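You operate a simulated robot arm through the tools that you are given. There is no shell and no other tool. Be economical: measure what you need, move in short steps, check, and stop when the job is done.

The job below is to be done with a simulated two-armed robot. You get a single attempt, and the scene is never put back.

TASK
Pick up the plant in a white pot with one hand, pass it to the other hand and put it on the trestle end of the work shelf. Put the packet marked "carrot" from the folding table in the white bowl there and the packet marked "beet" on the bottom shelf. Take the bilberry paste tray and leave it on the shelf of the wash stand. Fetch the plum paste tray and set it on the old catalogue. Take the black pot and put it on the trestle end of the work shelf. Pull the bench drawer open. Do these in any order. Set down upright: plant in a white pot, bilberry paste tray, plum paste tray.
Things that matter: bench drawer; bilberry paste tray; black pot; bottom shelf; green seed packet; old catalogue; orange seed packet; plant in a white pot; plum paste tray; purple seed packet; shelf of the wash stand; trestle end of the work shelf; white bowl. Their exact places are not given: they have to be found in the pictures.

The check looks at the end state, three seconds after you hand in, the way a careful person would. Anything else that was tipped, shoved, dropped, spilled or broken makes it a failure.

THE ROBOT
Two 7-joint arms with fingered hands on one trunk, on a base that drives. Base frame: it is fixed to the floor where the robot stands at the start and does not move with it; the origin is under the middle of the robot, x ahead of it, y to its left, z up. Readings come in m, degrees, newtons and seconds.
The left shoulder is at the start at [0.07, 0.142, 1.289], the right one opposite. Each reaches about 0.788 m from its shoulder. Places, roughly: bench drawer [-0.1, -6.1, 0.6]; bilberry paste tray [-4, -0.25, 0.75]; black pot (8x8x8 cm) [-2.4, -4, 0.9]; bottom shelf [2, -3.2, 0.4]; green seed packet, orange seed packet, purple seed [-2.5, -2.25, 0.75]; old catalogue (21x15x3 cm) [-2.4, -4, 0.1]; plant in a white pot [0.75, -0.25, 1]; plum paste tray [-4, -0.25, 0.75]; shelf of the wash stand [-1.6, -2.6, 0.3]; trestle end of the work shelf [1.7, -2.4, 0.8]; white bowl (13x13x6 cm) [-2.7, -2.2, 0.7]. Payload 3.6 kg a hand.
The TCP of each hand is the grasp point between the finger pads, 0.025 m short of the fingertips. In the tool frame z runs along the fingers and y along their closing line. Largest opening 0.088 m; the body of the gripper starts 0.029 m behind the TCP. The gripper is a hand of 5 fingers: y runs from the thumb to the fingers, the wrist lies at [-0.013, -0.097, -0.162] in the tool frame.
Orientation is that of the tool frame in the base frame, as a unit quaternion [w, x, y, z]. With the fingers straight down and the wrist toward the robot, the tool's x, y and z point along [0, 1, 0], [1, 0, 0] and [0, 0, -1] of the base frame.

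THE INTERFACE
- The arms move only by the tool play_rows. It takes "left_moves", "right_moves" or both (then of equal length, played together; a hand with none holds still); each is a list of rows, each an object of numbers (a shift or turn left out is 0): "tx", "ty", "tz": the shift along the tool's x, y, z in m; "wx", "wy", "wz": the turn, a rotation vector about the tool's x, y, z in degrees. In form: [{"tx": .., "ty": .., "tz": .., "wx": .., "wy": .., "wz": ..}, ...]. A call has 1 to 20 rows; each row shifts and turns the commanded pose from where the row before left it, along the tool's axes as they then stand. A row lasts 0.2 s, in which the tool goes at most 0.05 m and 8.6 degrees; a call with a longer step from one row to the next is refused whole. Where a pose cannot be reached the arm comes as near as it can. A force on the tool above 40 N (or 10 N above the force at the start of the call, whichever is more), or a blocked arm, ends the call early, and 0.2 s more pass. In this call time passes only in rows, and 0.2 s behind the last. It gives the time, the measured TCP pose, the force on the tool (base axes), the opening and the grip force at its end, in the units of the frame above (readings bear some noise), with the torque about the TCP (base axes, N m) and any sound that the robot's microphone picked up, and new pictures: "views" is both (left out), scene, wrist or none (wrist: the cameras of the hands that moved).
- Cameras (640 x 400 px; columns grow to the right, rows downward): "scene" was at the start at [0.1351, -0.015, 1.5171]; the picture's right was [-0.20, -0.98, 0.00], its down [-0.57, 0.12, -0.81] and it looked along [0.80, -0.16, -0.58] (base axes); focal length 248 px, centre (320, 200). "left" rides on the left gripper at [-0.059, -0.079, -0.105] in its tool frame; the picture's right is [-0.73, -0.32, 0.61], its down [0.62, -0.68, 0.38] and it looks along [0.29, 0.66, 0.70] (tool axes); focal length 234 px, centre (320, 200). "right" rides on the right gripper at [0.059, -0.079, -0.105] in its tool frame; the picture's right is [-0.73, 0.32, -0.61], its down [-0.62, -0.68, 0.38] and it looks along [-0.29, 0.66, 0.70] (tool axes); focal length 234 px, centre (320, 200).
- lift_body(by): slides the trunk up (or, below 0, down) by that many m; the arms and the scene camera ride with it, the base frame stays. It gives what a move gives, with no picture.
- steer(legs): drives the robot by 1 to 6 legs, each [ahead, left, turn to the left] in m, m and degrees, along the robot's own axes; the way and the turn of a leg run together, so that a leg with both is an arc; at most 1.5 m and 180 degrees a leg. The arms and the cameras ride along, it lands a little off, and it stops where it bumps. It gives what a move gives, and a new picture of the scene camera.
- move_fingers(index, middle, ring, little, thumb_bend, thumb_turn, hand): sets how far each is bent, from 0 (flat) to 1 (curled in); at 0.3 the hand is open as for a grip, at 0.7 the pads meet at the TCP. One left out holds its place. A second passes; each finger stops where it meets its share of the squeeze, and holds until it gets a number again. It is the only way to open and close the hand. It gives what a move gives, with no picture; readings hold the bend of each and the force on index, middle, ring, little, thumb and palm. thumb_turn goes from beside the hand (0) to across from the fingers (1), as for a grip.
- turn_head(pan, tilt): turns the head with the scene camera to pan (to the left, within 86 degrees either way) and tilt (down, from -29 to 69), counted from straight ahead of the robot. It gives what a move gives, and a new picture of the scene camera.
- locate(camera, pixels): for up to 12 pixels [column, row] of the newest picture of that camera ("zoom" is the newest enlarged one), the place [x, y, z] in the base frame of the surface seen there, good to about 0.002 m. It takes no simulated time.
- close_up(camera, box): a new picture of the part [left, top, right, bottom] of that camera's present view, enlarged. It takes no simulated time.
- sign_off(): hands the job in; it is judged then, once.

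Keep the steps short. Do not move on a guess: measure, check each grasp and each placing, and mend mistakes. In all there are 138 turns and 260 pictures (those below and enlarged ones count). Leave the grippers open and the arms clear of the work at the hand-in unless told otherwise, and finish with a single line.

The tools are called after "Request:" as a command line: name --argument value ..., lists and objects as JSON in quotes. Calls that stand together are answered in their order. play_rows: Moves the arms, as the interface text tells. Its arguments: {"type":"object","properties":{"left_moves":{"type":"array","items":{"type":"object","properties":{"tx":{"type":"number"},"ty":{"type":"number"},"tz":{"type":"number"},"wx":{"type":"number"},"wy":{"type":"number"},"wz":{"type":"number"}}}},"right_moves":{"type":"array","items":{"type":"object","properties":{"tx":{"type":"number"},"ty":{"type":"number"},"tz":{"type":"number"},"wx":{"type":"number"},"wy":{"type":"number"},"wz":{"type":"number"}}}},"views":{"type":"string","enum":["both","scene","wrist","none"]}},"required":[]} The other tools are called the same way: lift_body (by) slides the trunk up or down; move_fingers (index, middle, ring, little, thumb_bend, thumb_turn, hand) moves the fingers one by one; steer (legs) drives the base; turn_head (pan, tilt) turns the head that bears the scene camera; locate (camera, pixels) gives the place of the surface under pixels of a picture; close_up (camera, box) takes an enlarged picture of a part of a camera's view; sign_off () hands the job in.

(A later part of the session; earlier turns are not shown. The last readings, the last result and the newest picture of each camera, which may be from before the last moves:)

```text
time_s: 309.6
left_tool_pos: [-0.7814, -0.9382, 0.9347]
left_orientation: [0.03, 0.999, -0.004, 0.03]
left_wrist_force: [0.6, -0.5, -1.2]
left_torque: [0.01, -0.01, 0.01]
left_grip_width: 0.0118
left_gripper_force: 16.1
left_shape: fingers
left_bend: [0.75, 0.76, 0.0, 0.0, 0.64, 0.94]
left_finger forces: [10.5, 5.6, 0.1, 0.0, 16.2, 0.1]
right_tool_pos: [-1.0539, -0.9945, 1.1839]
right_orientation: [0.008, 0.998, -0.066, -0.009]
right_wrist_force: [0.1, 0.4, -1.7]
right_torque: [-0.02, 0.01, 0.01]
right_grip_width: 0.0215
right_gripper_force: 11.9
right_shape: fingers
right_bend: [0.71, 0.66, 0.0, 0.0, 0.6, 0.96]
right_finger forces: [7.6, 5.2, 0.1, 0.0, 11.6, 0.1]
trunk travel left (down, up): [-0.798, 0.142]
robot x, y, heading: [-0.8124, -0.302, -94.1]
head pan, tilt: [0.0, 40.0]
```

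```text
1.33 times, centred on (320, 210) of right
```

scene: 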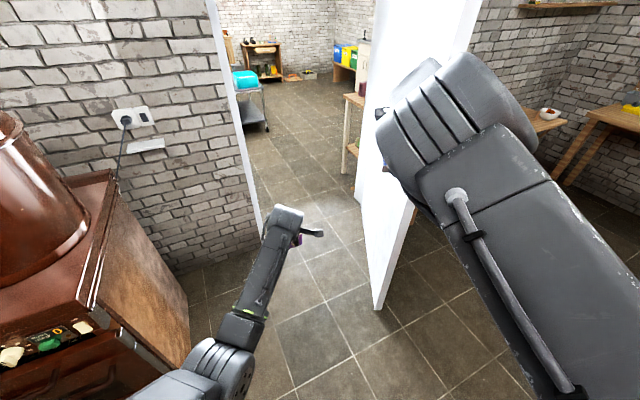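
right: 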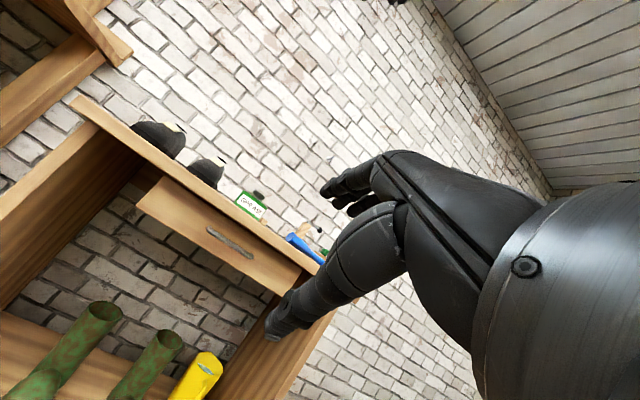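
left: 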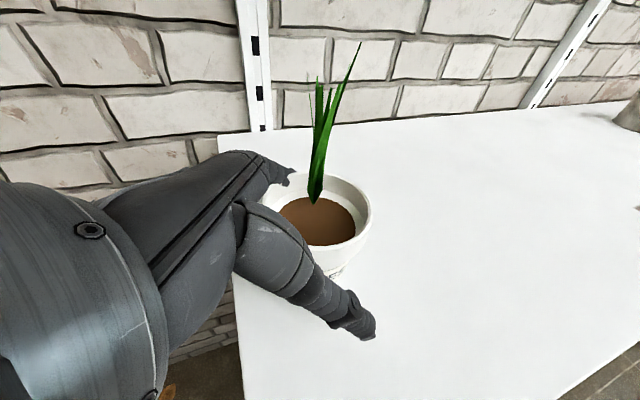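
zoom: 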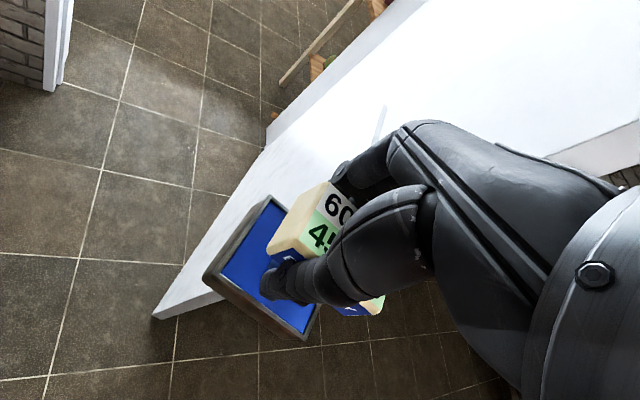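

Both items are secure and the arm is narrow. Straightening the heading, going through, and turning to face the wash stand from the front.

Request:
steer --legs '[[0, 0, 3.2], [1.2, 0, 0], [1.2, 0, 0], [0.8, -0.3, 0], [0, 0, -79], [0, 0, -79]]'

Request:
turn_head --pan 0 --tilt 42

```text
time_s: 332.7
left_tool_pos: [-1.4411, -2.9602, 0.9341]
left_orientation: [-0.037, -0.225, 0.973, 0.023]
left_wrist_force: [-0.4, 0.2, 0.0]
left_torque: [-0.03, -0.01, 0.04]
left_grip_width: 0.011
left_gripper_force: 14.8
left_shape: fingers
left_bend: [0.76, 0.76, 0.0, 0.0, 0.64, 0.94]
left_finger forces: [9.8, 5.2, 0.0, 0.0, 15.1, 0.0]
right_tool_pos: [-1.2223, -2.7893, 1.1834]
right_orientation: [0.008, -0.165, 0.986, 0.009]
right_wrist_force: [0.2, 0.0, -1.8]
right_torque: [-0.01, 0.01, -0.01]
right_grip_width: 0.0201
right_gripper_force: 11.6
right_shape: fingers
right_bend: [0.71, 0.66, 0.0, 0.0, 0.6, 0.96]
right_finger forces: [7.5, 5.0, 0.0, 0.0, 10.9, 0.0]
trunk travel left (down, up): [-0.798, 0.142]
robot x, y, heading: [-1.1225, -3.5105, 112.7]
head pan, tilt: [0.0, 40.0]
```

scene: 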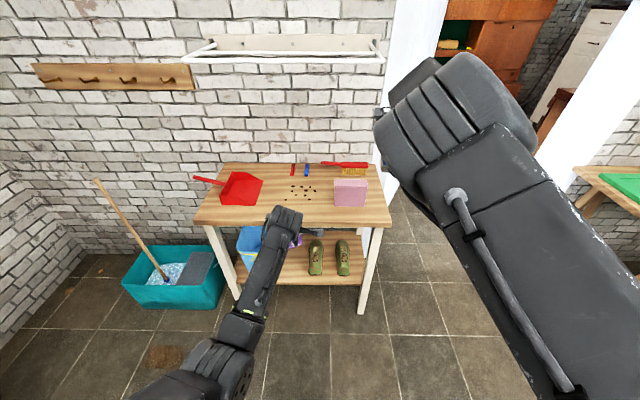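

```text
time_s: 333.4
left_tool_pos: [-1.4428, -2.9599, 0.9336]
left_orientation: [-0.036, -0.226, 0.973, 0.022]
left_wrist_force: [0.0, 0.1, -1.3]
left_torque: [-0.01, 0.0, -0.04]
left_grip_width: 0.011
left_gripper_force: 14.9
left_shape: fingers
left_bend: [0.76, 0.76, 0.0, 0.0, 0.64, 0.94]
left_finger forces: [9.7, 5.3, 0.1, 0.0, 14.9, 0.0]
right_tool_pos: [-1.2233, -2.7879, 1.1835]
right_orientation: [0.008, -0.165, 0.986, 0.01]
right_wrist_force: [0.2, 0.1, -1.6]
right_torque: [0.01, 0.02, 0.0]
right_grip_width: 0.0202
right_gripper_force: 11.3
right_shape: fingers
right_bend: [0.71, 0.66, 0.0, 0.0, 0.6, 0.96]
right_finger forces: [7.5, 5.0, 0.0, 0.1, 11.0, 0.1]
trunk travel left (down, up): [-0.798, 0.142]
robot x, y, heading: [-1.1273, -3.5141, 112.7]
head pan, tilt: [0.0, 42.0]
```

scene: 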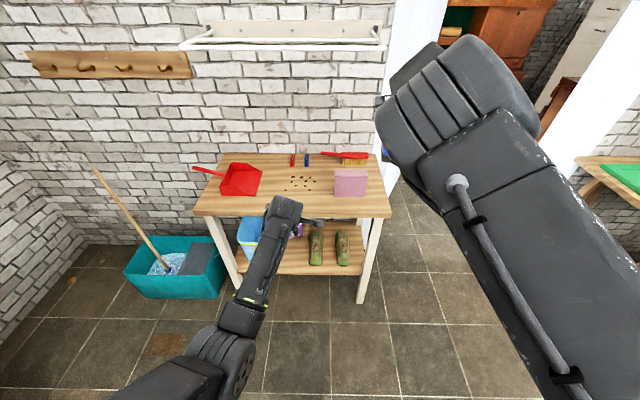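

Facing the stand. Bucket is left, slippers are right of centre on the lower shelf. Measuring the free spots.

Request:
locate --camera "scene" --pixels '[[300, 272], [292, 262], [290, 245], [300, 250], [330, 268], [316, 260], [343, 260], [357, 265], [262, 262], [375, 240], [316, 232], [230, 205]]'

Request:
close_up --camera "scene" --box '[200, 180, 400, 300]'

```text
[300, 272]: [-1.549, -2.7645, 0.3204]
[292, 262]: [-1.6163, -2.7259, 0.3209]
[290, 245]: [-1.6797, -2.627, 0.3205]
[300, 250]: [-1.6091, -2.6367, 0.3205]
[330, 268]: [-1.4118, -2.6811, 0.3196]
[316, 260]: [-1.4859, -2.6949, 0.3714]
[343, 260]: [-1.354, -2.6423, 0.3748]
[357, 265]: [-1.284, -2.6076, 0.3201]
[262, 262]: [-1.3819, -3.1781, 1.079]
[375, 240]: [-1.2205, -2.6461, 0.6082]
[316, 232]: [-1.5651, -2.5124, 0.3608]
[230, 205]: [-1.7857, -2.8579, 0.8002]
```

```text
3.20 times, centred on (300, 240) of scene
```

zoom: 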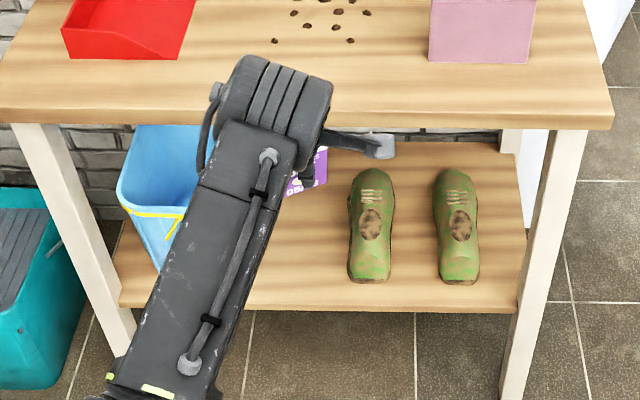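

Shelf z is 0.32; a free spot is at about (-1.588,-2.699), between bucket and slippers. I'll shift left, lower the trunk, retract the left hand, and bring the tray down to just above shelf height in front of the stand.

Request:
steer --legs '[[0, 0.303, -0.5]]'

Request:
play_rows --left_moves '[{"ty": -0.04}, {"ty": -0.045}, {"ty": -0.045}, {"ty": -0.045}, {"ty": -0.045}]' --right_moves '[{"ty": -0.03}, {"ty": -0.03}, {"ty": -0.027}, {"tx": 0}, {"tx": 0}]' --views "none"

Request:
lift_body --by -0.5

Request:
play_rows --right_moves '[{"tz": 0.045}, {"tz": 0.045}, {"tz": 0.045}, {"tz": 0.045}, {"tz": 0.045}, {"tz": 0.025}]' --views "scene"

```text
time_s: 335.4
left_tool_pos: [-1.7185, -3.0726, 0.9335]
left_orientation: [-0.037, -0.22, 0.975, 0.022]
left_wrist_force: [-0.8, 0.1, -0.6]
left_torque: [-0.01, 0.02, 0.0]
left_grip_width: 0.0113
left_gripper_force: 14.7
left_shape: fingers
left_bend: [0.76, 0.76, 0.0, 0.0, 0.64, 0.94]
left_finger forces: [9.7, 5.2, 0.0, 0.0, 14.9, 0.1]
right_tool_pos: [-1.4957, -2.9037, 1.1825]
right_orientation: [0.008, -0.158, 0.987, 0.01]
right_wrist_force: [-0.5, -0.7, -3.1]
right_torque: [0.03, 0.01, -0.03]
right_grip_width: 0.0205
right_gripper_force: 12.1
right_shape: fingers
right_bend: [0.71, 0.66, 0.0, 0.0, 0.6, 0.96]
right_finger forces: [7.4, 4.8, 0.0, 0.0, 10.9, 0.0]
trunk travel left (down, up): [-0.798, 0.142]
robot x, y, heading: [-1.4074, -3.628, 111.9]
head pan, tilt: [0.0, 42.0]
```

scene: 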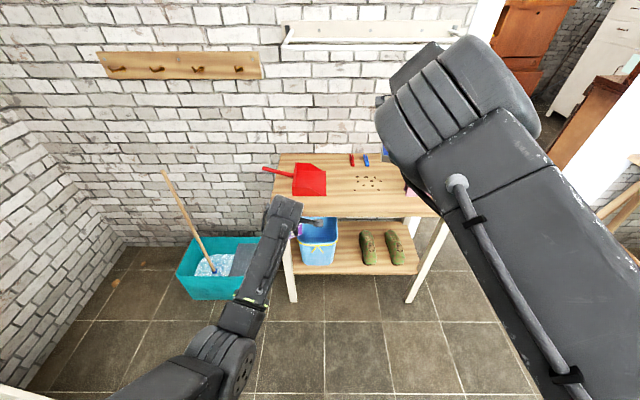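

```text
time_s: 336.6
left_tool_pos: [-1.6361, -3.2711, 0.9226]
left_orientation: [-0.053, -0.22, 0.974, 0.029]
left_wrist_force: [-0.4, -0.7, -0.5]
left_torque: [0.01, 0.01, -0.01]
left_grip_width: 0.0113
left_gripper_force: 15.2
left_shape: fingers
left_bend: [0.76, 0.76, 0.0, 0.0, 0.64, 0.94]
left_finger forces: [10.0, 5.3, 0.0, 0.0, 15.4, 0.0]
right_tool_pos: [-1.4399, -2.9462, 1.1814]
right_orientation: [0.0, -0.15, 0.989, 0.002]
right_wrist_force: [-0.7, 0.5, -1.2]
right_torque: [0.02, 0.01, 0.0]
right_grip_width: 0.0199
right_gripper_force: 10.8
right_shape: fingers
right_bend: [0.71, 0.66, 0.0, 0.0, 0.6, 0.96]
right_finger forces: [7.4, 5.2, 0.0, 0.1, 11.2, 0.1]
right hand out of reach, approached as far as the arm can: row 1, 2, 3
trunk travel left (down, up): [-0.798, 0.142]
robot x, y, heading: [-1.4105, -3.6286, 112.1]
head pan, tilt: [0.0, 42.0]
```

```text
refused: -0.5 is not a number from -0.4 to 0.4
```

```text
time_s: 338.0
left_tool_pos: [-1.6329, -3.2726, 0.9185]
left_orientation: [-0.052, -0.218, 0.974, 0.023]
left_wrist_force: [-0.3, 0.7, -0.8]
left_torque: [0.0, 0.0, 0.01]
left_grip_width: 0.0116
left_gripper_force: 15.5
left_shape: fingers
left_bend: [0.76, 0.76, 0.0, 0.0, 0.64, 0.94]
left_finger forces: [9.9, 5.4, 0.0, 0.1, 15.4, 0.0]
right_tool_pos: [-1.4475, -2.9413, 0.9392]
right_orientation: [0.008, -0.159, 0.987, 0.01]
right_wrist_force: [0.1, 1.5, -2.0]
right_torque: [-0.01, -0.02, 0.0]
right_grip_width: 0.0198
right_gripper_force: 11.5
right_shape: fingers
right_bend: [0.71, 0.66, 0.0, 0.0, 0.6, 0.96]
right_finger forces: [7.4, 4.8, 0.0, 0.0, 10.8, 0.0]
trunk travel left (down, up): [-0.798, 0.142]
robot x, y, heading: [-1.4061, -3.6297, 111.9]
head pan, tilt: [0.0, 42.0]
```

scene: 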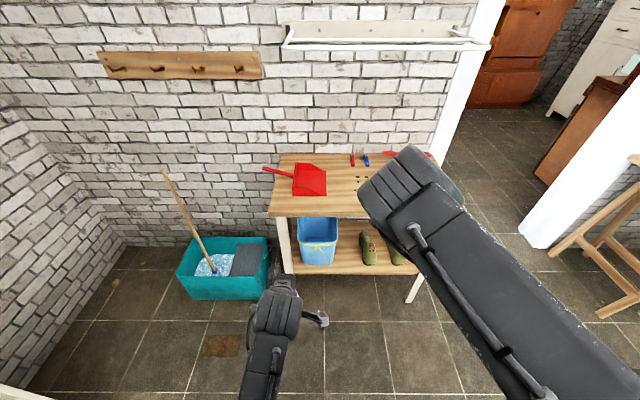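

Lowering the trunk in two steps, and measuring the bucket/slipper gap.

Request:
locate --camera "scene" --pixels '[[335, 262], [338, 240], [348, 268], [348, 258], [348, 245], [341, 262], [361, 262], [361, 245], [345, 230], [352, 270]]'

Request:
lift_body --by -0.4

Request:
lift_body --by -0.1

Request:
turn_head --pan -5 --tilt 30

```text
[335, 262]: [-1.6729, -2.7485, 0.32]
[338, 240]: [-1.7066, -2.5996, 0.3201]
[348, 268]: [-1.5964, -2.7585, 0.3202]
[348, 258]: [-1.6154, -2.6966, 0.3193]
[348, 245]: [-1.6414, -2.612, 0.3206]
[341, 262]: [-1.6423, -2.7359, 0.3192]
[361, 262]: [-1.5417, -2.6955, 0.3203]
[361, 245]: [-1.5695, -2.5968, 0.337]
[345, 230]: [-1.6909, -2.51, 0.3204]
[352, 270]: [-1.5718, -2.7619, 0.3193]
```

```text
time_s: 341.9
left_tool_pos: [-1.6322, -3.2748, 0.518]
left_orientation: [-0.051, -0.217, 0.975, 0.021]
left_wrist_force: [0.2, 0.8, -0.5]
left_torque: [0.0, -0.03, -0.01]
left_grip_width: 0.0113
left_gripper_force: 15.9
left_shape: fingers
left_bend: [0.76, 0.76, 0.0, 0.0, 0.64, 0.94]
left_finger forces: [10.0, 5.4, 0.1, 0.0, 15.4, 0.1]
right_tool_pos: [-1.4468, -2.9411, 0.5388]
right_orientation: [0.007, -0.159, 0.987, 0.009]
right_wrist_force: [1.1, 0.0, -2.6]
right_torque: [0.01, 0.01, 0.03]
right_grip_width: 0.0195
right_gripper_force: 11.3
right_shape: fingers
right_bend: [0.71, 0.66, 0.0, 0.0, 0.6, 0.96]
right_finger forces: [7.4, 4.8, 0.1, 0.0, 10.9, 0.0]
trunk travel left (down, up): [-0.398, 0.542]
robot x, y, heading: [-1.4101, -3.6303, 112.0]
head pan, tilt: [0.0, 42.0]
```

```text
time_s: 343.2
left_tool_pos: [-1.633, -3.275, 0.4174]
left_orientation: [-0.052, -0.217, 0.975, 0.022]
left_wrist_force: [0.2, 0.1, 0.8]
left_torque: [0.01, 0.0, 0.0]
left_grip_width: 0.011
left_gripper_force: 16.0
left_shape: fingers
left_bend: [0.76, 0.76, 0.0, 0.0, 0.64, 0.94]
left_finger forces: [10.1, 5.4, 0.0, 0.0, 15.4, 0.0]
right_tool_pos: [-1.4486, -2.9418, 0.4392]
right_orientation: [0.007, -0.159, 0.987, 0.009]
right_wrist_force: [-0.9, -0.1, -1.9]
right_torque: [-0.04, -0.01, 0.0]
right_grip_width: 0.0197
right_gripper_force: 12.0
right_shape: fingers
right_bend: [0.71, 0.66, 0.0, 0.0, 0.6, 0.96]
right_finger forces: [7.4, 4.7, 0.0, 0.0, 10.9, 0.0]
trunk travel left (down, up): [-0.298, 0.642]
robot x, y, heading: [-1.4098, -3.6285, 111.9]
head pan, tilt: [0.0, 42.0]
```

```text
time_s: 343.9
left_tool_pos: [-1.6327, -3.2745, 0.4167]
left_orientation: [-0.05, -0.216, 0.975, 0.021]
left_wrist_force: [0.8, 0.3, -0.5]
left_torque: [0.04, -0.02, -0.06]
left_grip_width: 0.0111
left_gripper_force: 15.2
left_shape: fingers
left_bend: [0.76, 0.76, 0.0, 0.0, 0.64, 0.94]
left_finger forces: [10.0, 5.4, 0.0, 0.0, 15.4, 0.1]
right_tool_pos: [-1.4479, -2.9403, 0.4385]
right_orientation: [0.008, -0.159, 0.987, 0.01]
right_wrist_force: [0.4, -0.3, -1.6]
right_torque: [-0.03, 0.0, 0.01]
right_grip_width: 0.0196
right_gripper_force: 11.6
right_shape: fingers
right_bend: [0.71, 0.66, 0.0, 0.0, 0.6, 0.96]
right_finger forces: [7.4, 4.8, 0.0, 0.0, 10.9, 0.0]
trunk travel left (down, up): [-0.298, 0.642]
robot x, y, heading: [-1.4075, -3.6263, 112.1]
head pan, tilt: [-5.0, 30.0]
```

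scene: 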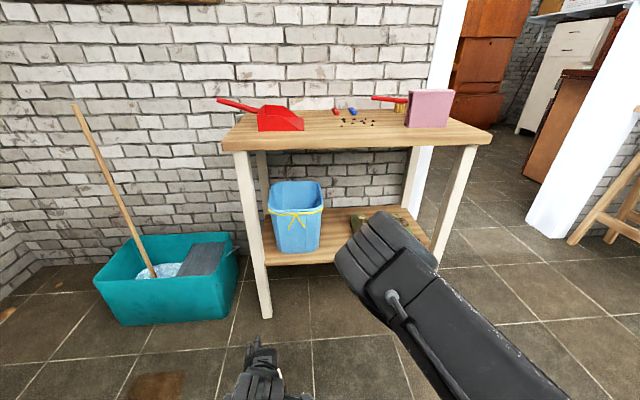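

The gap is about 13 cm wide; target (-1.599,-2.698). Moving in 28 cm and lowering most of the way, then checking.

Request:
steer --legs '[[0.281, 0.049, 0]]'

Request:
play_rows --right_moves '[{"tz": 0.02}, {"tz": 0.015}]' --views "none"

Request:
close_up --camera "right" --box '[80, 40, 520, 380]'

```text
time_s: 345.9
left_tool_pos: [-1.784, -3.0378, 0.4161]
left_orientation: [-0.051, -0.218, 0.974, 0.021]
left_wrist_force: [-0.5, 1.3, -0.8]
left_torque: [-0.04, 0.01, 0.0]
left_grip_width: 0.0113
left_gripper_force: 15.4
left_shape: fingers
left_bend: [0.76, 0.76, 0.0, 0.0, 0.64, 0.94]
left_finger forces: [10.0, 5.4, 0.1, 0.0, 15.5, 0.1]
right_tool_pos: [-1.5991, -2.705, 0.4394]
right_orientation: [0.008, -0.16, 0.987, 0.008]
right_wrist_force: [0.4, 0.1, -1.8]
right_torque: [0.03, 0.04, 0.02]
right_grip_width: 0.0198
right_gripper_force: 11.6
right_shape: fingers
right_bend: [0.71, 0.66, 0.0, 0.0, 0.6, 0.96]
right_finger forces: [7.4, 4.8, 0.0, 0.0, 11.0, 0.1]
trunk travel left (down, up): [-0.298, 0.642]
robot x, y, heading: [-1.559, -3.3949, 112.1]
head pan, tilt: [-5.0, 30.0]
```

scene: 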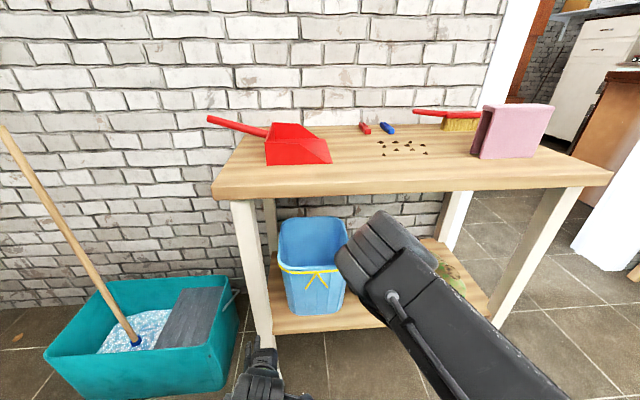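

```text
time_s: 346.5
left_tool_pos: [-1.7839, -3.0382, 0.4162]
left_orientation: [-0.053, -0.218, 0.974, 0.021]
left_wrist_force: [0.3, 0.1, -0.1]
left_torque: [0.02, -0.02, -0.03]
left_grip_width: 0.0113
left_gripper_force: 15.2
left_shape: fingers
left_bend: [0.76, 0.76, 0.0, 0.0, 0.64, 0.94]
left_finger forces: [9.9, 5.4, 0.0, 0.0, 15.5, 0.0]
right_tool_pos: [-1.6, -2.7023, 0.4031]
right_orientation: [0.008, -0.161, 0.987, 0.008]
right_wrist_force: [-0.3, 0.1, -1.8]
right_torque: [-0.02, 0.0, 0.04]
right_grip_width: 0.0195
right_gripper_force: 11.9
right_shape: fingers
right_bend: [0.71, 0.66, 0.0, 0.0, 0.6, 0.96]
right_finger forces: [7.4, 4.8, 0.0, 0.0, 10.9, 0.0]
trunk travel left (down, up): [-0.298, 0.642]
robot x, y, heading: [-1.5573, -3.3906, 112.2]
head pan, tilt: [-5.0, 30.0]
```

```text
1.18 times, centred on (300, 210) of right
```

zoom: 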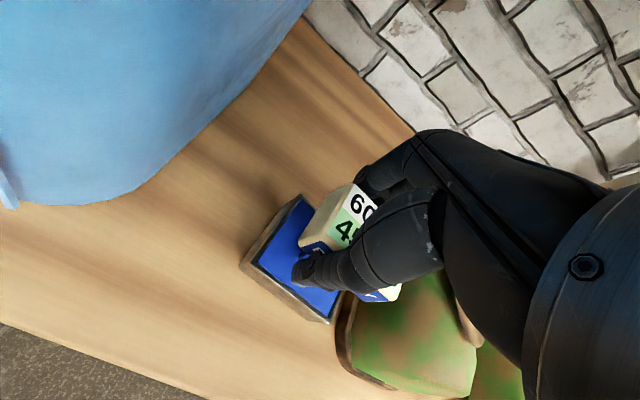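

There's more room toward the bucket, so I'll shift 2.5 cm left and lower gently to contact.

Request:
play_rows --right_moves '[{"tx": 0.025}, {"tz": 0.006}, {"tz": 0.004}, {"tz": 0.003}]' --views "none"

Request:
close_up --camera "right" --box '[160, 120, 480, 360]'

```text
time_s: 347.5
left_tool_pos: [-1.7848, -3.0381, 0.4161]
left_orientation: [-0.053, -0.219, 0.974, 0.02]
left_wrist_force: [-0.3, 0.2, -0.8]
left_torque: [0.0, 0.04, 0.03]
left_grip_width: 0.0111
left_gripper_force: 15.5
left_shape: fingers
left_bend: [0.76, 0.76, 0.0, 0.0, 0.64, 0.94]
left_finger forces: [10.0, 5.3, 0.0, 0.1, 15.5, 0.0]
right_tool_pos: [-1.6232, -2.7097, 0.3911]
right_orientation: [0.008, -0.161, 0.987, 0.01]
right_wrist_force: [0.4, -0.2, -1.3]
right_torque: [0.0, -0.01, -0.01]
right_grip_width: 0.0196
right_gripper_force: 12.0
right_shape: fingers
right_bend: [0.71, 0.66, 0.0, 0.0, 0.6, 0.96]
right_finger forces: [7.3, 4.9, 0.0, 0.0, 11.0, 0.0]
trunk travel left (down, up): [-0.298, 0.642]
robot x, y, heading: [-1.5603, -3.3915, 112.4]
head pan, tilt: [-5.0, 30.0]
```

```text
1.67 times, centred on (320, 240) of right
```

zoom: 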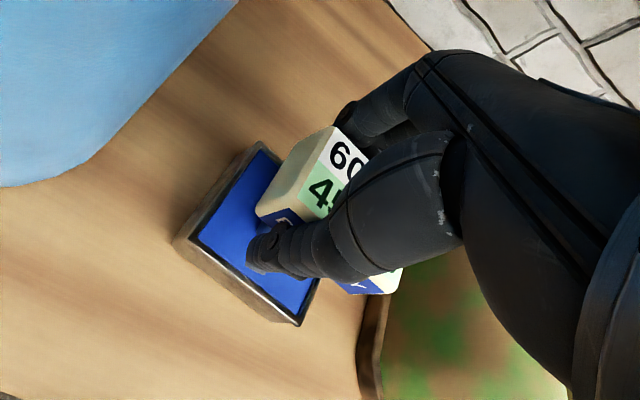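

Clear of the slipper. Two last millimetre steps, release, raise a little, and back out.

Request:
play_rows --right_moves '[{"tz": 0.002}, {"tz": 0.002}]' --views "none"

Request:
move_fingers --hand "right" --index 0.35 --middle 0.35 --thumb_bend 0.35

Request:
play_rows --right_moves '[{"tz": -0.02}, {"tz": -0.03}, {"tz": -0.03}]' --views "none"

Request:
steer --legs '[[-0.3, 0, 0]]'

Request:
close_up --camera "right" --box '[80, 0, 560, 340]'

```text
time_s: 348.1
left_tool_pos: [-1.7845, -3.0378, 0.4173]
left_orientation: [-0.053, -0.219, 0.974, 0.02]
left_wrist_force: [-0.2, 0.1, -0.8]
left_torque: [-0.01, -0.01, -0.01]
left_grip_width: 0.0113
left_gripper_force: 14.8
left_shape: fingers
left_bend: [0.76, 0.76, 0.0, 0.0, 0.64, 0.94]
left_finger forces: [10.1, 5.4, 0.0, 0.0, 15.5, 0.0]
right_tool_pos: [-1.6222, -2.7102, 0.3877]
right_orientation: [0.007, -0.16, 0.987, 0.01]
right_wrist_force: [0.2, 0.0, 0.0]
right_torque: [-0.01, -0.03, 0.0]
right_grip_width: 0.0193
right_gripper_force: 11.3
right_shape: fingers
right_bend: [0.71, 0.66, 0.0, 0.0, 0.6, 0.96]
right_finger forces: [7.4, 4.7, 0.1, 0.0, 10.8, 0.0]
trunk travel left (down, up): [-0.298, 0.642]
robot x, y, heading: [-1.5592, -3.3918, 112.1]
head pan, tilt: [-5.0, 30.0]
```

```text
time_s: 349.1
left_tool_pos: [-1.785, -3.0368, 0.4172]
left_orientation: [-0.053, -0.219, 0.974, 0.02]
left_wrist_force: [0.5, 0.7, -0.4]
left_torque: [0.03, 0.01, 0.0]
left_grip_width: 0.0111
left_gripper_force: 15.6
left_shape: fingers
left_bend: [0.76, 0.76, 0.0, 0.0, 0.64, 0.94]
left_finger forces: [10.0, 5.3, 0.0, 0.0, 15.6, 0.0]
right_tool_pos: [-1.6217, -2.7097, 0.3867]
right_orientation: [0.007, -0.161, 0.987, 0.009]
right_wrist_force: [-0.1, 0.4, -0.4]
right_torque: [0.03, 0.02, 0.0]
right_grip_width: 0.0738
right_gripper_force: 0.1
right_shape: fingers
right_bend: [0.35, 0.35, 0.0, 0.0, 0.35, 0.97]
right_finger forces: [0.0, 0.0, 0.1, 0.0, 0.0, 0.0]
trunk travel left (down, up): [-0.298, 0.642]
robot x, y, heading: [-1.5574, -3.3945, 112.3]
head pan, tilt: [-5.0, 30.0]
```

```text
time_s: 349.9
left_tool_pos: [-1.7839, -3.0376, 0.4168]
left_orientation: [-0.053, -0.219, 0.974, 0.02]
left_wrist_force: [0.3, 0.4, -0.7]
left_torque: [-0.01, -0.04, -0.02]
left_grip_width: 0.0112
left_gripper_force: 16.0
left_shape: fingers
left_bend: [0.76, 0.76, 0.0, 0.0, 0.64, 0.94]
left_finger forces: [10.0, 5.5, 0.0, 0.1, 15.5, 0.0]
right_tool_pos: [-1.6152, -2.7074, 0.4625]
right_orientation: [0.009, -0.161, 0.987, 0.008]
right_wrist_force: [0.6, 0.0, 0.1]
right_torque: [0.02, 0.01, 0.01]
right_grip_width: 0.0742
right_gripper_force: 0.0
right_shape: fingers
right_bend: [0.35, 0.35, 0.0, 0.0, 0.35, 0.97]
right_finger forces: [0.0, 0.1, 0.0, 0.1, 0.0, 0.0]
right hand out of reach, approached as far as the arm can: row 3
trunk travel left (down, up): [-0.298, 0.642]
robot x, y, heading: [-1.5576, -3.3888, 112.5]
head pan, tilt: [-5.0, 30.0]
```

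```text
time_s: 352.0
left_tool_pos: [-1.6678, -3.3206, 0.4171]
left_orientation: [-0.053, -0.216, 0.975, 0.021]
left_wrist_force: [0.2, -0.5, -0.3]
left_torque: [-0.02, 0.01, -0.03]
left_grip_width: 0.0111
left_gripper_force: 15.7
left_shape: fingers
left_bend: [0.76, 0.76, 0.0, 0.0, 0.64, 0.94]
left_finger forces: [10.0, 5.4, 0.1, 0.0, 15.5, 0.1]
right_tool_pos: [-1.4985, -2.9897, 0.4632]
right_orientation: [0.008, -0.158, 0.987, 0.009]
right_wrist_force: [0.0, 0.1, -0.4]
right_torque: [0.03, 0.02, -0.02]
right_grip_width: 0.074
right_gripper_force: 0.1
right_shape: fingers
right_bend: [0.35, 0.35, 0.0, 0.0, 0.35, 0.97]
right_finger forces: [0.0, 0.0, 0.0, 0.0, 0.0, 0.1]
trunk travel left (down, up): [-0.298, 0.642]
robot x, y, heading: [-1.4437, -3.6726, 112.1]
head pan, tilt: [-5.0, 30.0]
```

scene: 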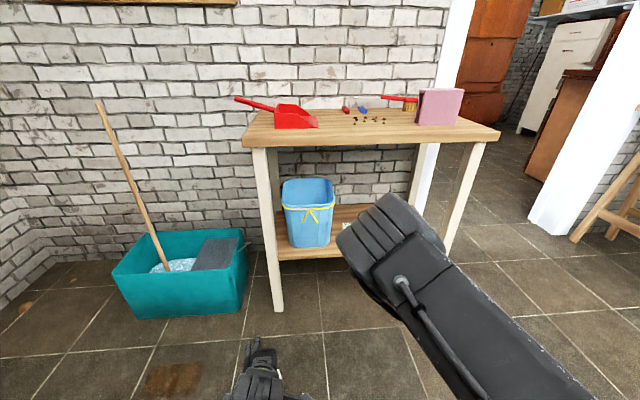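

```text
1.18 times, centred on (320, 170) of right
```

zoom: 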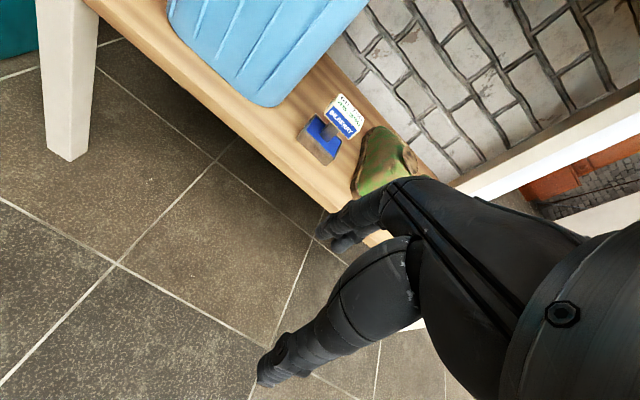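

The bilberry tray stands upright on the wash-stand shelf. Next is the black pot: back away, raise the trunk, turn left to face the sink unit, and look.

Request:
steer --legs '[[-0.35, 0, 0]]'

Request:
lift_body --by 0.4

Request:
steer --legs '[[0, 0, 89.5], [-0.04, -0.35, 0]]'

Request:
turn_head --pan 0 --tilt 30

```text
time_s: 354.2
left_tool_pos: [-1.5398, -3.6423, 0.4171]
left_orientation: [-0.053, -0.218, 0.974, 0.022]
left_wrist_force: [-0.2, -0.7, -0.2]
left_torque: [-0.01, 0.01, -0.01]
left_grip_width: 0.0111
left_gripper_force: 15.5
left_shape: fingers
left_bend: [0.76, 0.76, 0.0, 0.0, 0.64, 0.94]
left_finger forces: [10.0, 5.4, 0.0, 0.1, 15.5, 0.0]
right_tool_pos: [-1.3709, -3.311, 0.4625]
right_orientation: [0.008, -0.161, 0.987, 0.01]
right_wrist_force: [0.6, -0.6, 0.0]
right_torque: [-0.02, 0.03, -0.03]
right_grip_width: 0.0738
right_gripper_force: 0.1
right_shape: fingers
right_bend: [0.35, 0.35, 0.0, 0.0, 0.35, 0.97]
right_finger forces: [0.0, 0.0, 0.1, 0.0, 0.1, 0.0]
trunk travel left (down, up): [-0.298, 0.642]
robot x, y, heading: [-1.3153, -3.9944, 112.1]
head pan, tilt: [-5.0, 30.0]
```

scene: 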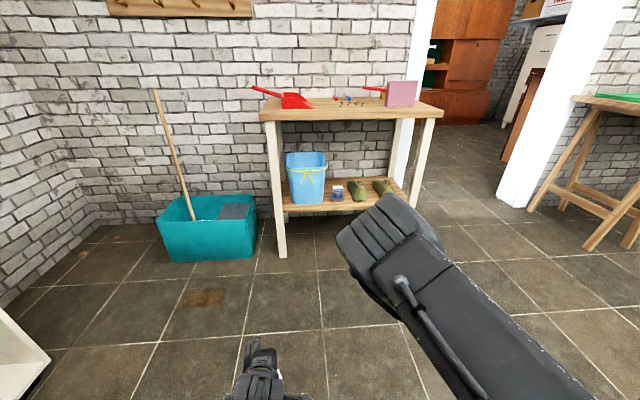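

```text
time_s: 358.1
left_tool_pos: [-1.5405, -3.6428, 0.8166]
left_orientation: [-0.053, -0.218, 0.974, 0.02]
left_wrist_force: [-0.5, 0.4, 0.7]
left_torque: [0.0, 0.0, -0.01]
left_grip_width: 0.0112
left_gripper_force: 14.8
left_shape: fingers
left_bend: [0.76, 0.76, 0.0, 0.0, 0.64, 0.94]
left_finger forces: [10.1, 5.4, 0.0, 0.0, 15.4, 0.1]
right_tool_pos: [-1.3719, -3.3114, 0.8624]
right_orientation: [0.009, -0.16, 0.987, 0.009]
right_wrist_force: [-0.3, -1.1, 0.5]
right_torque: [0.01, 0.0, 0.03]
right_grip_width: 0.0737
right_gripper_force: 0.1
right_shape: fingers
right_bend: [0.35, 0.35, 0.0, 0.0, 0.35, 0.97]
right_finger forces: [0.1, 0.0, 0.1, 0.1, 0.1, 0.0]
trunk travel left (down, up): [-0.698, 0.242]
robot x, y, heading: [-1.3146, -3.9949, 112.1]
head pan, tilt: [-5.0, 30.0]
```

```text
time_s: 364.1
left_tool_pos: [-1.76, -3.8826, 0.8172]
left_orientation: [0.052, 0.841, -0.538, 0.022]
left_wrist_force: [0.3, -0.1, -0.1]
left_torque: [-0.01, 0.0, 0.02]
left_grip_width: 0.0111
left_gripper_force: 14.8
left_shape: fingers
left_bend: [0.76, 0.76, 0.0, 0.0, 0.64, 0.94]
left_finger forces: [9.6, 5.1, 0.0, 0.0, 15.0, 0.0]
right_tool_pos: [-2.0899, -3.7128, 0.8623]
right_orientation: [0.001, 0.809, -0.587, -0.012]
right_wrist_force: [0.5, -0.1, -0.7]
right_torque: [-0.02, 0.02, -0.01]
right_grip_width: 0.074
right_gripper_force: 0.0
right_shape: fingers
right_bend: [0.35, 0.35, 0.0, 0.0, 0.35, 0.97]
right_finger forces: [0.0, 0.0, 0.0, 0.1, 0.0, 0.0]
trunk travel left (down, up): [-0.698, 0.242]
robot x, y, heading: [-1.4023, -3.6578, -158.3]
head pan, tilt: [-5.0, 30.0]
```

scene: 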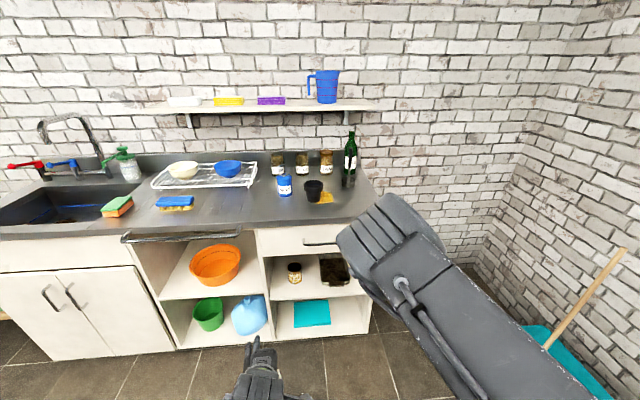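

```text
time_s: 364.8
left_tool_pos: [-1.76, -3.8841, 0.8166]
left_orientation: [0.052, 0.841, -0.539, 0.023]
left_wrist_force: [0.9, -1.0, -0.1]
left_torque: [0.02, -0.01, -0.02]
left_grip_width: 0.0109
left_gripper_force: 14.7
left_shape: fingers
left_bend: [0.76, 0.76, 0.0, 0.0, 0.64, 0.94]
left_finger forces: [9.7, 5.1, 0.0, 0.0, 14.9, 0.1]
right_tool_pos: [-2.0894, -3.7106, 0.863]
right_orientation: [0.001, 0.809, -0.587, -0.011]
right_wrist_force: [0.5, 0.3, 0.3]
right_torque: [0.02, 0.03, 0.01]
right_grip_width: 0.0738
right_gripper_force: 0.0
right_shape: fingers
right_bend: [0.35, 0.35, 0.0, 0.0, 0.35, 0.97]
right_finger forces: [0.1, 0.0, 0.0, 0.0, 0.0, 0.0]
trunk travel left (down, up): [-0.698, 0.242]
robot x, y, heading: [-1.4025, -3.6607, -158.0]
head pan, tilt: [0.0, 30.0]
```

scene: 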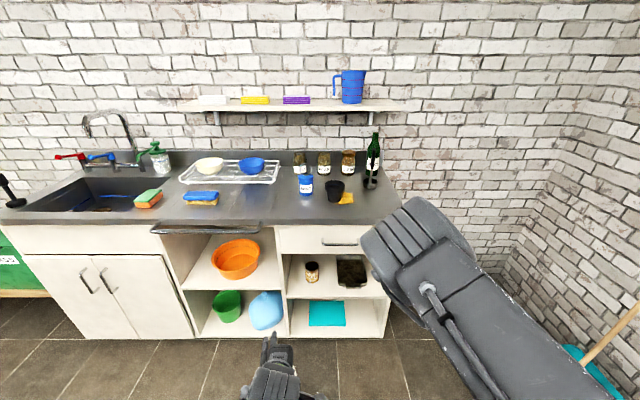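

The black pot is at (334,190), with the teal catalogue on the unit's bottom shelf at (327,312). Measuring both.

Request:
close_up --camera "scene" --box '[270, 130, 430, 230]'

Request:
locate --camera "scene" --pixels '[[334, 202], [334, 185], [326, 184], [343, 184], [334, 180], [334, 192], [306, 195], [345, 205], [327, 218], [327, 312], [310, 302], [345, 322]]'

Request:
close_up --camera "scene" --box '[270, 245, 410, 345]'

```text
4.00 times, centred on (350, 180) of scene
```

zoom: 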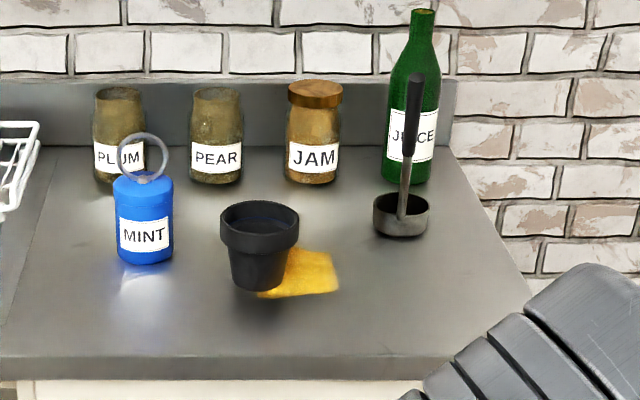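

```text
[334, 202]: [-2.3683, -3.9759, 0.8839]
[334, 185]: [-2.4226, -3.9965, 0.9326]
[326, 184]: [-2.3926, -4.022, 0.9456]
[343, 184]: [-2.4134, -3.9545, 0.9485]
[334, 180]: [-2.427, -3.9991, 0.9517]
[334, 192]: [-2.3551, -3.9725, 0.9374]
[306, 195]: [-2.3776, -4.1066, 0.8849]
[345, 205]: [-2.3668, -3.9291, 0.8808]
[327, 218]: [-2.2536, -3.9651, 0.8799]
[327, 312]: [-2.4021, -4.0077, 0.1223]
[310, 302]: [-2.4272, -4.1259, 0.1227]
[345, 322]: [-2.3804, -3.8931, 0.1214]
```

```text
4.00 times, centred on (340, 295) of scene
```

zoom: 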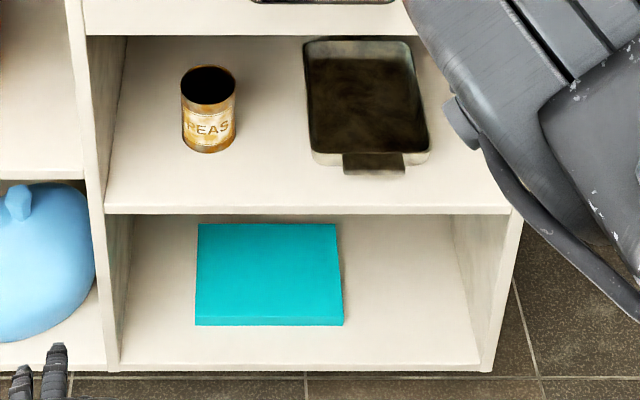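

The pot's 8 cm rim is too wide to straddle, so I'll pinch its near wall: thumb outside, fingers inside. Near rim at (-2.357,-3.973), top 0.95. Raising and moving above it.

Request:
lift_body --by 0.15

Request:
steer --legs '[[0.342, 0.143, 0]]'

Request:
close_up --camera "right" --box '[120, 100, 480, 370]'

Request:
locate --camera "zoom" --pixels '[[250, 230], [300, 230], [270, 260], [240, 270], [300, 280], [220, 300], [260, 320], [340, 260]]'

```text
time_s: 366.5
left_tool_pos: [-1.7597, -3.8831, 0.9664]
left_orientation: [0.051, 0.841, -0.538, 0.022]
left_wrist_force: [0.4, -0.4, 0.0]
left_torque: [-0.02, -0.04, 0.0]
left_grip_width: 0.0113
left_gripper_force: 14.9
left_shape: fingers
left_bend: [0.76, 0.76, 0.0, 0.0, 0.64, 0.94]
left_finger forces: [9.6, 5.2, 0.1, 0.1, 14.9, 0.0]
right_tool_pos: [-2.0904, -3.7119, 1.0112]
right_orientation: [0.001, 0.809, -0.587, -0.012]
right_wrist_force: [0.6, 0.1, 1.3]
right_torque: [0.04, 0.0, -0.03]
right_grip_width: 0.0742
right_gripper_force: 0.0
right_shape: fingers
right_bend: [0.35, 0.35, 0.0, 0.0, 0.35, 0.97]
right_finger forces: [0.0, 0.0, 0.0, 0.0, 0.1, 0.0]
trunk travel left (down, up): [-0.848, 0.092]
robot x, y, heading: [-1.4038, -3.6583, -158.5]
head pan, tilt: [0.0, 30.0]
```

```text
time_s: 368.9
left_tool_pos: [-2.0241, -4.1404, 0.9679]
left_orientation: [0.052, 0.841, -0.539, 0.022]
left_wrist_force: [0.1, 0.2, 0.2]
left_torque: [0.02, 0.04, 0.0]
left_grip_width: 0.0111
left_gripper_force: 14.7
left_shape: fingers
left_bend: [0.76, 0.76, 0.0, 0.0, 0.64, 0.94]
left_finger forces: [9.7, 5.2, 0.0, 0.1, 14.9, 0.1]
right_tool_pos: [-2.3529, -3.969, 1.0126]
right_orientation: [0.001, 0.81, -0.587, -0.013]
right_wrist_force: [-0.9, 0.5, -0.2]
right_torque: [0.02, -0.05, 0.02]
right_grip_width: 0.0739
right_gripper_force: 0.0
right_shape: fingers
right_bend: [0.35, 0.35, 0.0, 0.0, 0.35, 0.97]
right_finger forces: [0.1, 0.1, 0.0, 0.0, 0.1, 0.1]
trunk travel left (down, up): [-0.848, 0.092]
robot x, y, heading: [-1.6669, -3.9222, -158.4]
head pan, tilt: [0.0, 30.0]
```

scene: 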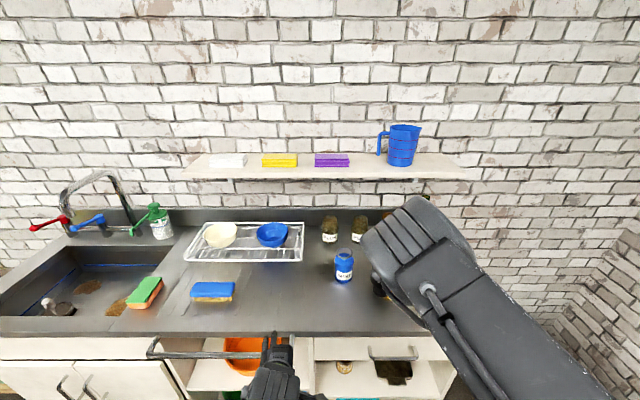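

```text
1.48 times, centred on (300, 235) of right
```

zoom: 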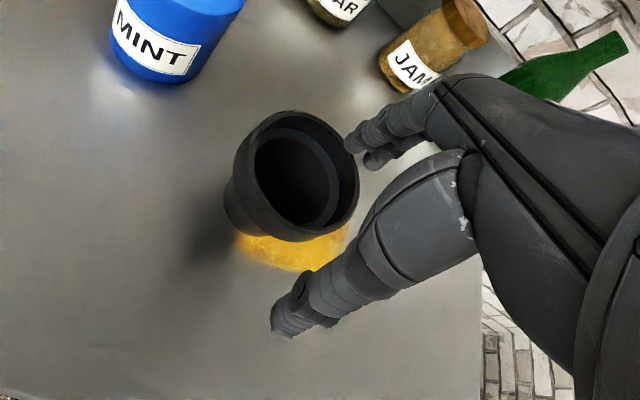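

```text
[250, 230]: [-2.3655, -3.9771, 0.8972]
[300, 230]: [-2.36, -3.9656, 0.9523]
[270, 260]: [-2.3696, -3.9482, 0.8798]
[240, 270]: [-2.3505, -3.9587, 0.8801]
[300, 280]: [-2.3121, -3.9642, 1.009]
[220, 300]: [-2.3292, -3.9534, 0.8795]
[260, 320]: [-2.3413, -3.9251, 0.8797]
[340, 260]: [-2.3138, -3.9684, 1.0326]
```

The TCP is right over the near wall (rim (-2.36,-3.966,0.952)). Lowering 7 cm, pinching the wall, and lifting.

Request:
lift_body --by -0.073

Request:
move_fingers --hand "right" --index 0.78 --middle 0.78 --thumb_bend 0.76

Request:
lift_body --by 0.1

Request:
close_up --camera "right" --box '[120, 100, 480, 370]'

```text
time_s: 370.0
left_tool_pos: [-2.024, -4.1409, 0.8937]
left_orientation: [0.052, 0.84, -0.539, 0.023]
left_wrist_force: [-0.7, 0.4, 0.1]
left_torque: [0.0, 0.0, 0.01]
left_grip_width: 0.0111
left_gripper_force: 14.4
left_shape: fingers
left_bend: [0.76, 0.76, 0.0, 0.0, 0.64, 0.94]
left_finger forces: [9.8, 5.2, 0.0, 0.1, 14.9, 0.0]
right_tool_pos: [-2.3537, -3.9685, 0.9394]
right_orientation: [0.0, 0.809, -0.588, -0.012]
right_wrist_force: [0.9, -0.4, -0.2]
right_torque: [-0.03, -0.01, 0.0]
right_grip_width: 0.0739
right_gripper_force: 0.0
right_shape: fingers
right_bend: [0.35, 0.35, 0.0, 0.0, 0.35, 0.97]
right_finger forces: [0.0, 0.0, 0.0, 0.1, 0.0, 0.0]
trunk travel left (down, up): [-0.775, 0.165]
robot x, y, heading: [-1.666, -3.916, -158.4]
head pan, tilt: [0.0, 30.0]
```

```text
time_s: 371.0
left_tool_pos: [-2.0237, -4.1408, 0.8928]
left_orientation: [0.052, 0.841, -0.539, 0.022]
left_wrist_force: [0.5, 0.3, -0.2]
left_torque: [-0.06, 0.02, 0.0]
left_grip_width: 0.011
left_gripper_force: 15.0
left_shape: fingers
left_bend: [0.76, 0.76, 0.0, 0.0, 0.64, 0.94]
left_finger forces: [9.7, 5.2, 0.0, 0.1, 15.0, 0.1]
right_tool_pos: [-2.3534, -3.9692, 0.9386]
right_orientation: [0.0, 0.809, -0.588, -0.013]
right_wrist_force: [-1.0, 0.6, 0.0]
right_torque: [0.03, -0.01, 0.01]
right_grip_width: 0.0002
right_gripper_force: 10.0
right_shape: fingers
right_bend: [0.76, 0.77, 0.0, 0.0, 0.69, 0.95]
right_finger forces: [8.1, 2.9, 0.0, 0.0, 9.7, 0.0]
trunk travel left (down, up): [-0.775, 0.165]
robot x, y, heading: [-1.6643, -3.9161, -158.4]
head pan, tilt: [0.0, 30.0]
```

```text
time_s: 372.3
left_tool_pos: [-2.0235, -4.1405, 0.9932]
left_orientation: [0.051, 0.841, -0.538, 0.023]
left_wrist_force: [0.6, 0.1, -0.3]
left_torque: [-0.01, -0.03, 0.01]
left_grip_width: 0.0111
left_gripper_force: 14.9
left_shape: fingers
left_bend: [0.76, 0.76, 0.0, 0.0, 0.64, 0.94]
left_finger forces: [9.7, 5.1, 0.1, 0.0, 15.0, 0.0]
right_tool_pos: [-2.3522, -3.969, 1.0386]
right_orientation: [0.001, 0.809, -0.588, -0.012]
right_wrist_force: [-0.3, -0.4, 0.7]
right_torque: [-0.01, -0.01, 0.0]
right_grip_width: 0.0
right_gripper_force: 10.5
right_shape: fingers
right_bend: [0.76, 0.77, 0.0, 0.0, 0.69, 0.95]
right_finger forces: [7.9, 2.7, 0.0, 0.0, 9.7, 0.0]
trunk travel left (down, up): [-0.875, 0.065]
robot x, y, heading: [-1.6658, -3.915, -158.5]
head pan, tilt: [0.0, 30.0]
```

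```text
1.48 times, centred on (300, 235) of right
```

zoom: 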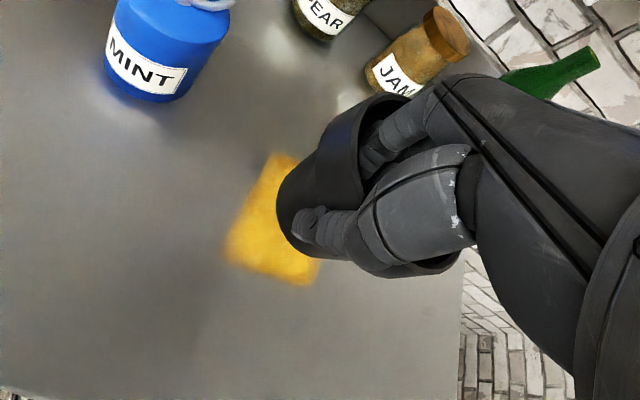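

The pot is lifted by its wall. Driving around to the trestle-end shelf with the pot (right) and beet (left).

Request:
steer --legs '[[-0.4, 0, 0], [0, 0, 158.5], [0, 0.7, 0], [1.4, 0, 0], [0.55, 0.33, 0], [0, 0, 21.7]]'

Request:
turn_head --pan 0 --tilt 40

Request:
close_up --camera "right" --box '[120, 100, 480, 370]'

```text
time_s: 395.6
left_tool_pos: [1.0182, -2.5519, 0.9941]
left_orientation: [-0.022, 0.547, 0.835, 0.053]
left_wrist_force: [-0.2, -0.6, 0.0]
left_torque: [-0.02, -0.02, 0.02]
left_grip_width: 0.0105
left_gripper_force: 13.6
left_shape: fingers
left_bend: [0.76, 0.76, 0.0, 0.0, 0.64, 0.94]
left_finger forces: [8.5, 5.1, 0.0, 0.0, 13.8, 0.0]
right_tool_pos: [1.3461, -2.7295, 1.0396]
right_orientation: [0.012, 0.596, 0.803, 0.001]
right_wrist_force: [0.1, 1.0, -0.8]
right_torque: [-0.02, 0.01, 0.02]
right_grip_width: 0.0
right_gripper_force: 8.9
right_shape: fingers
right_bend: [0.76, 0.77, 0.0, 0.0, 0.7, 0.95]
right_finger forces: [6.9, 2.1, 0.0, 0.0, 8.2, 0.0]
trunk travel left (down, up): [-0.875, 0.065]
robot x, y, heading: [0.6576, -2.7659, 20.3]
head pan, tilt: [0.0, 30.0]
```

scene: 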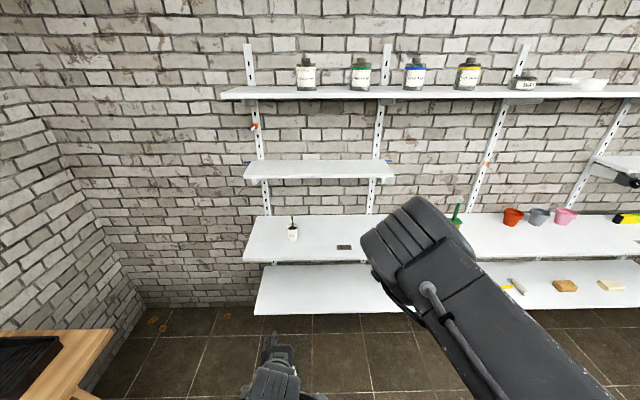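

```text
time_s: 396.3
left_tool_pos: [1.0179, -2.5503, 0.9941]
left_orientation: [-0.022, 0.548, 0.835, 0.052]
left_wrist_force: [-0.5, 0.0, -0.2]
left_torque: [0.04, -0.02, -0.01]
left_grip_width: 0.0104
left_gripper_force: 13.8
left_shape: fingers
left_bend: [0.76, 0.76, 0.0, 0.0, 0.64, 0.94]
left_finger forces: [8.6, 5.1, 0.1, 0.0, 13.8, 0.0]
right_tool_pos: [1.3446, -2.7278, 1.0382]
right_orientation: [0.013, 0.597, 0.802, 0.0]
right_wrist_force: [-0.6, -0.3, -0.9]
right_torque: [-0.01, 0.0, -0.01]
right_grip_width: 0.0003
right_gripper_force: 8.1
right_shape: fingers
right_bend: [0.76, 0.77, 0.0, 0.0, 0.7, 0.95]
right_finger forces: [7.0, 2.0, 0.0, 0.0, 8.2, 0.0]
trunk travel left (down, up): [-0.875, 0.065]
robot x, y, heading: [0.6596, -2.7666, 20.7]
head pan, tilt: [0.0, 40.0]
```

scene: 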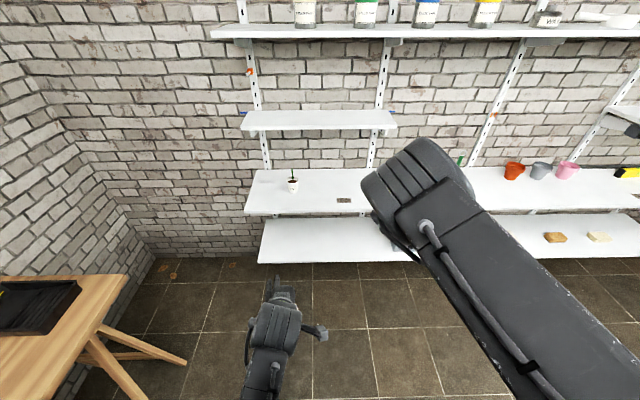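

```text
1.48 times, centred on (300, 235) of right
```

zoom: 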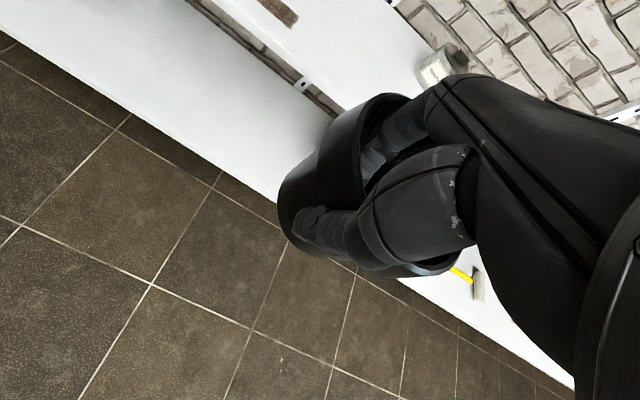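

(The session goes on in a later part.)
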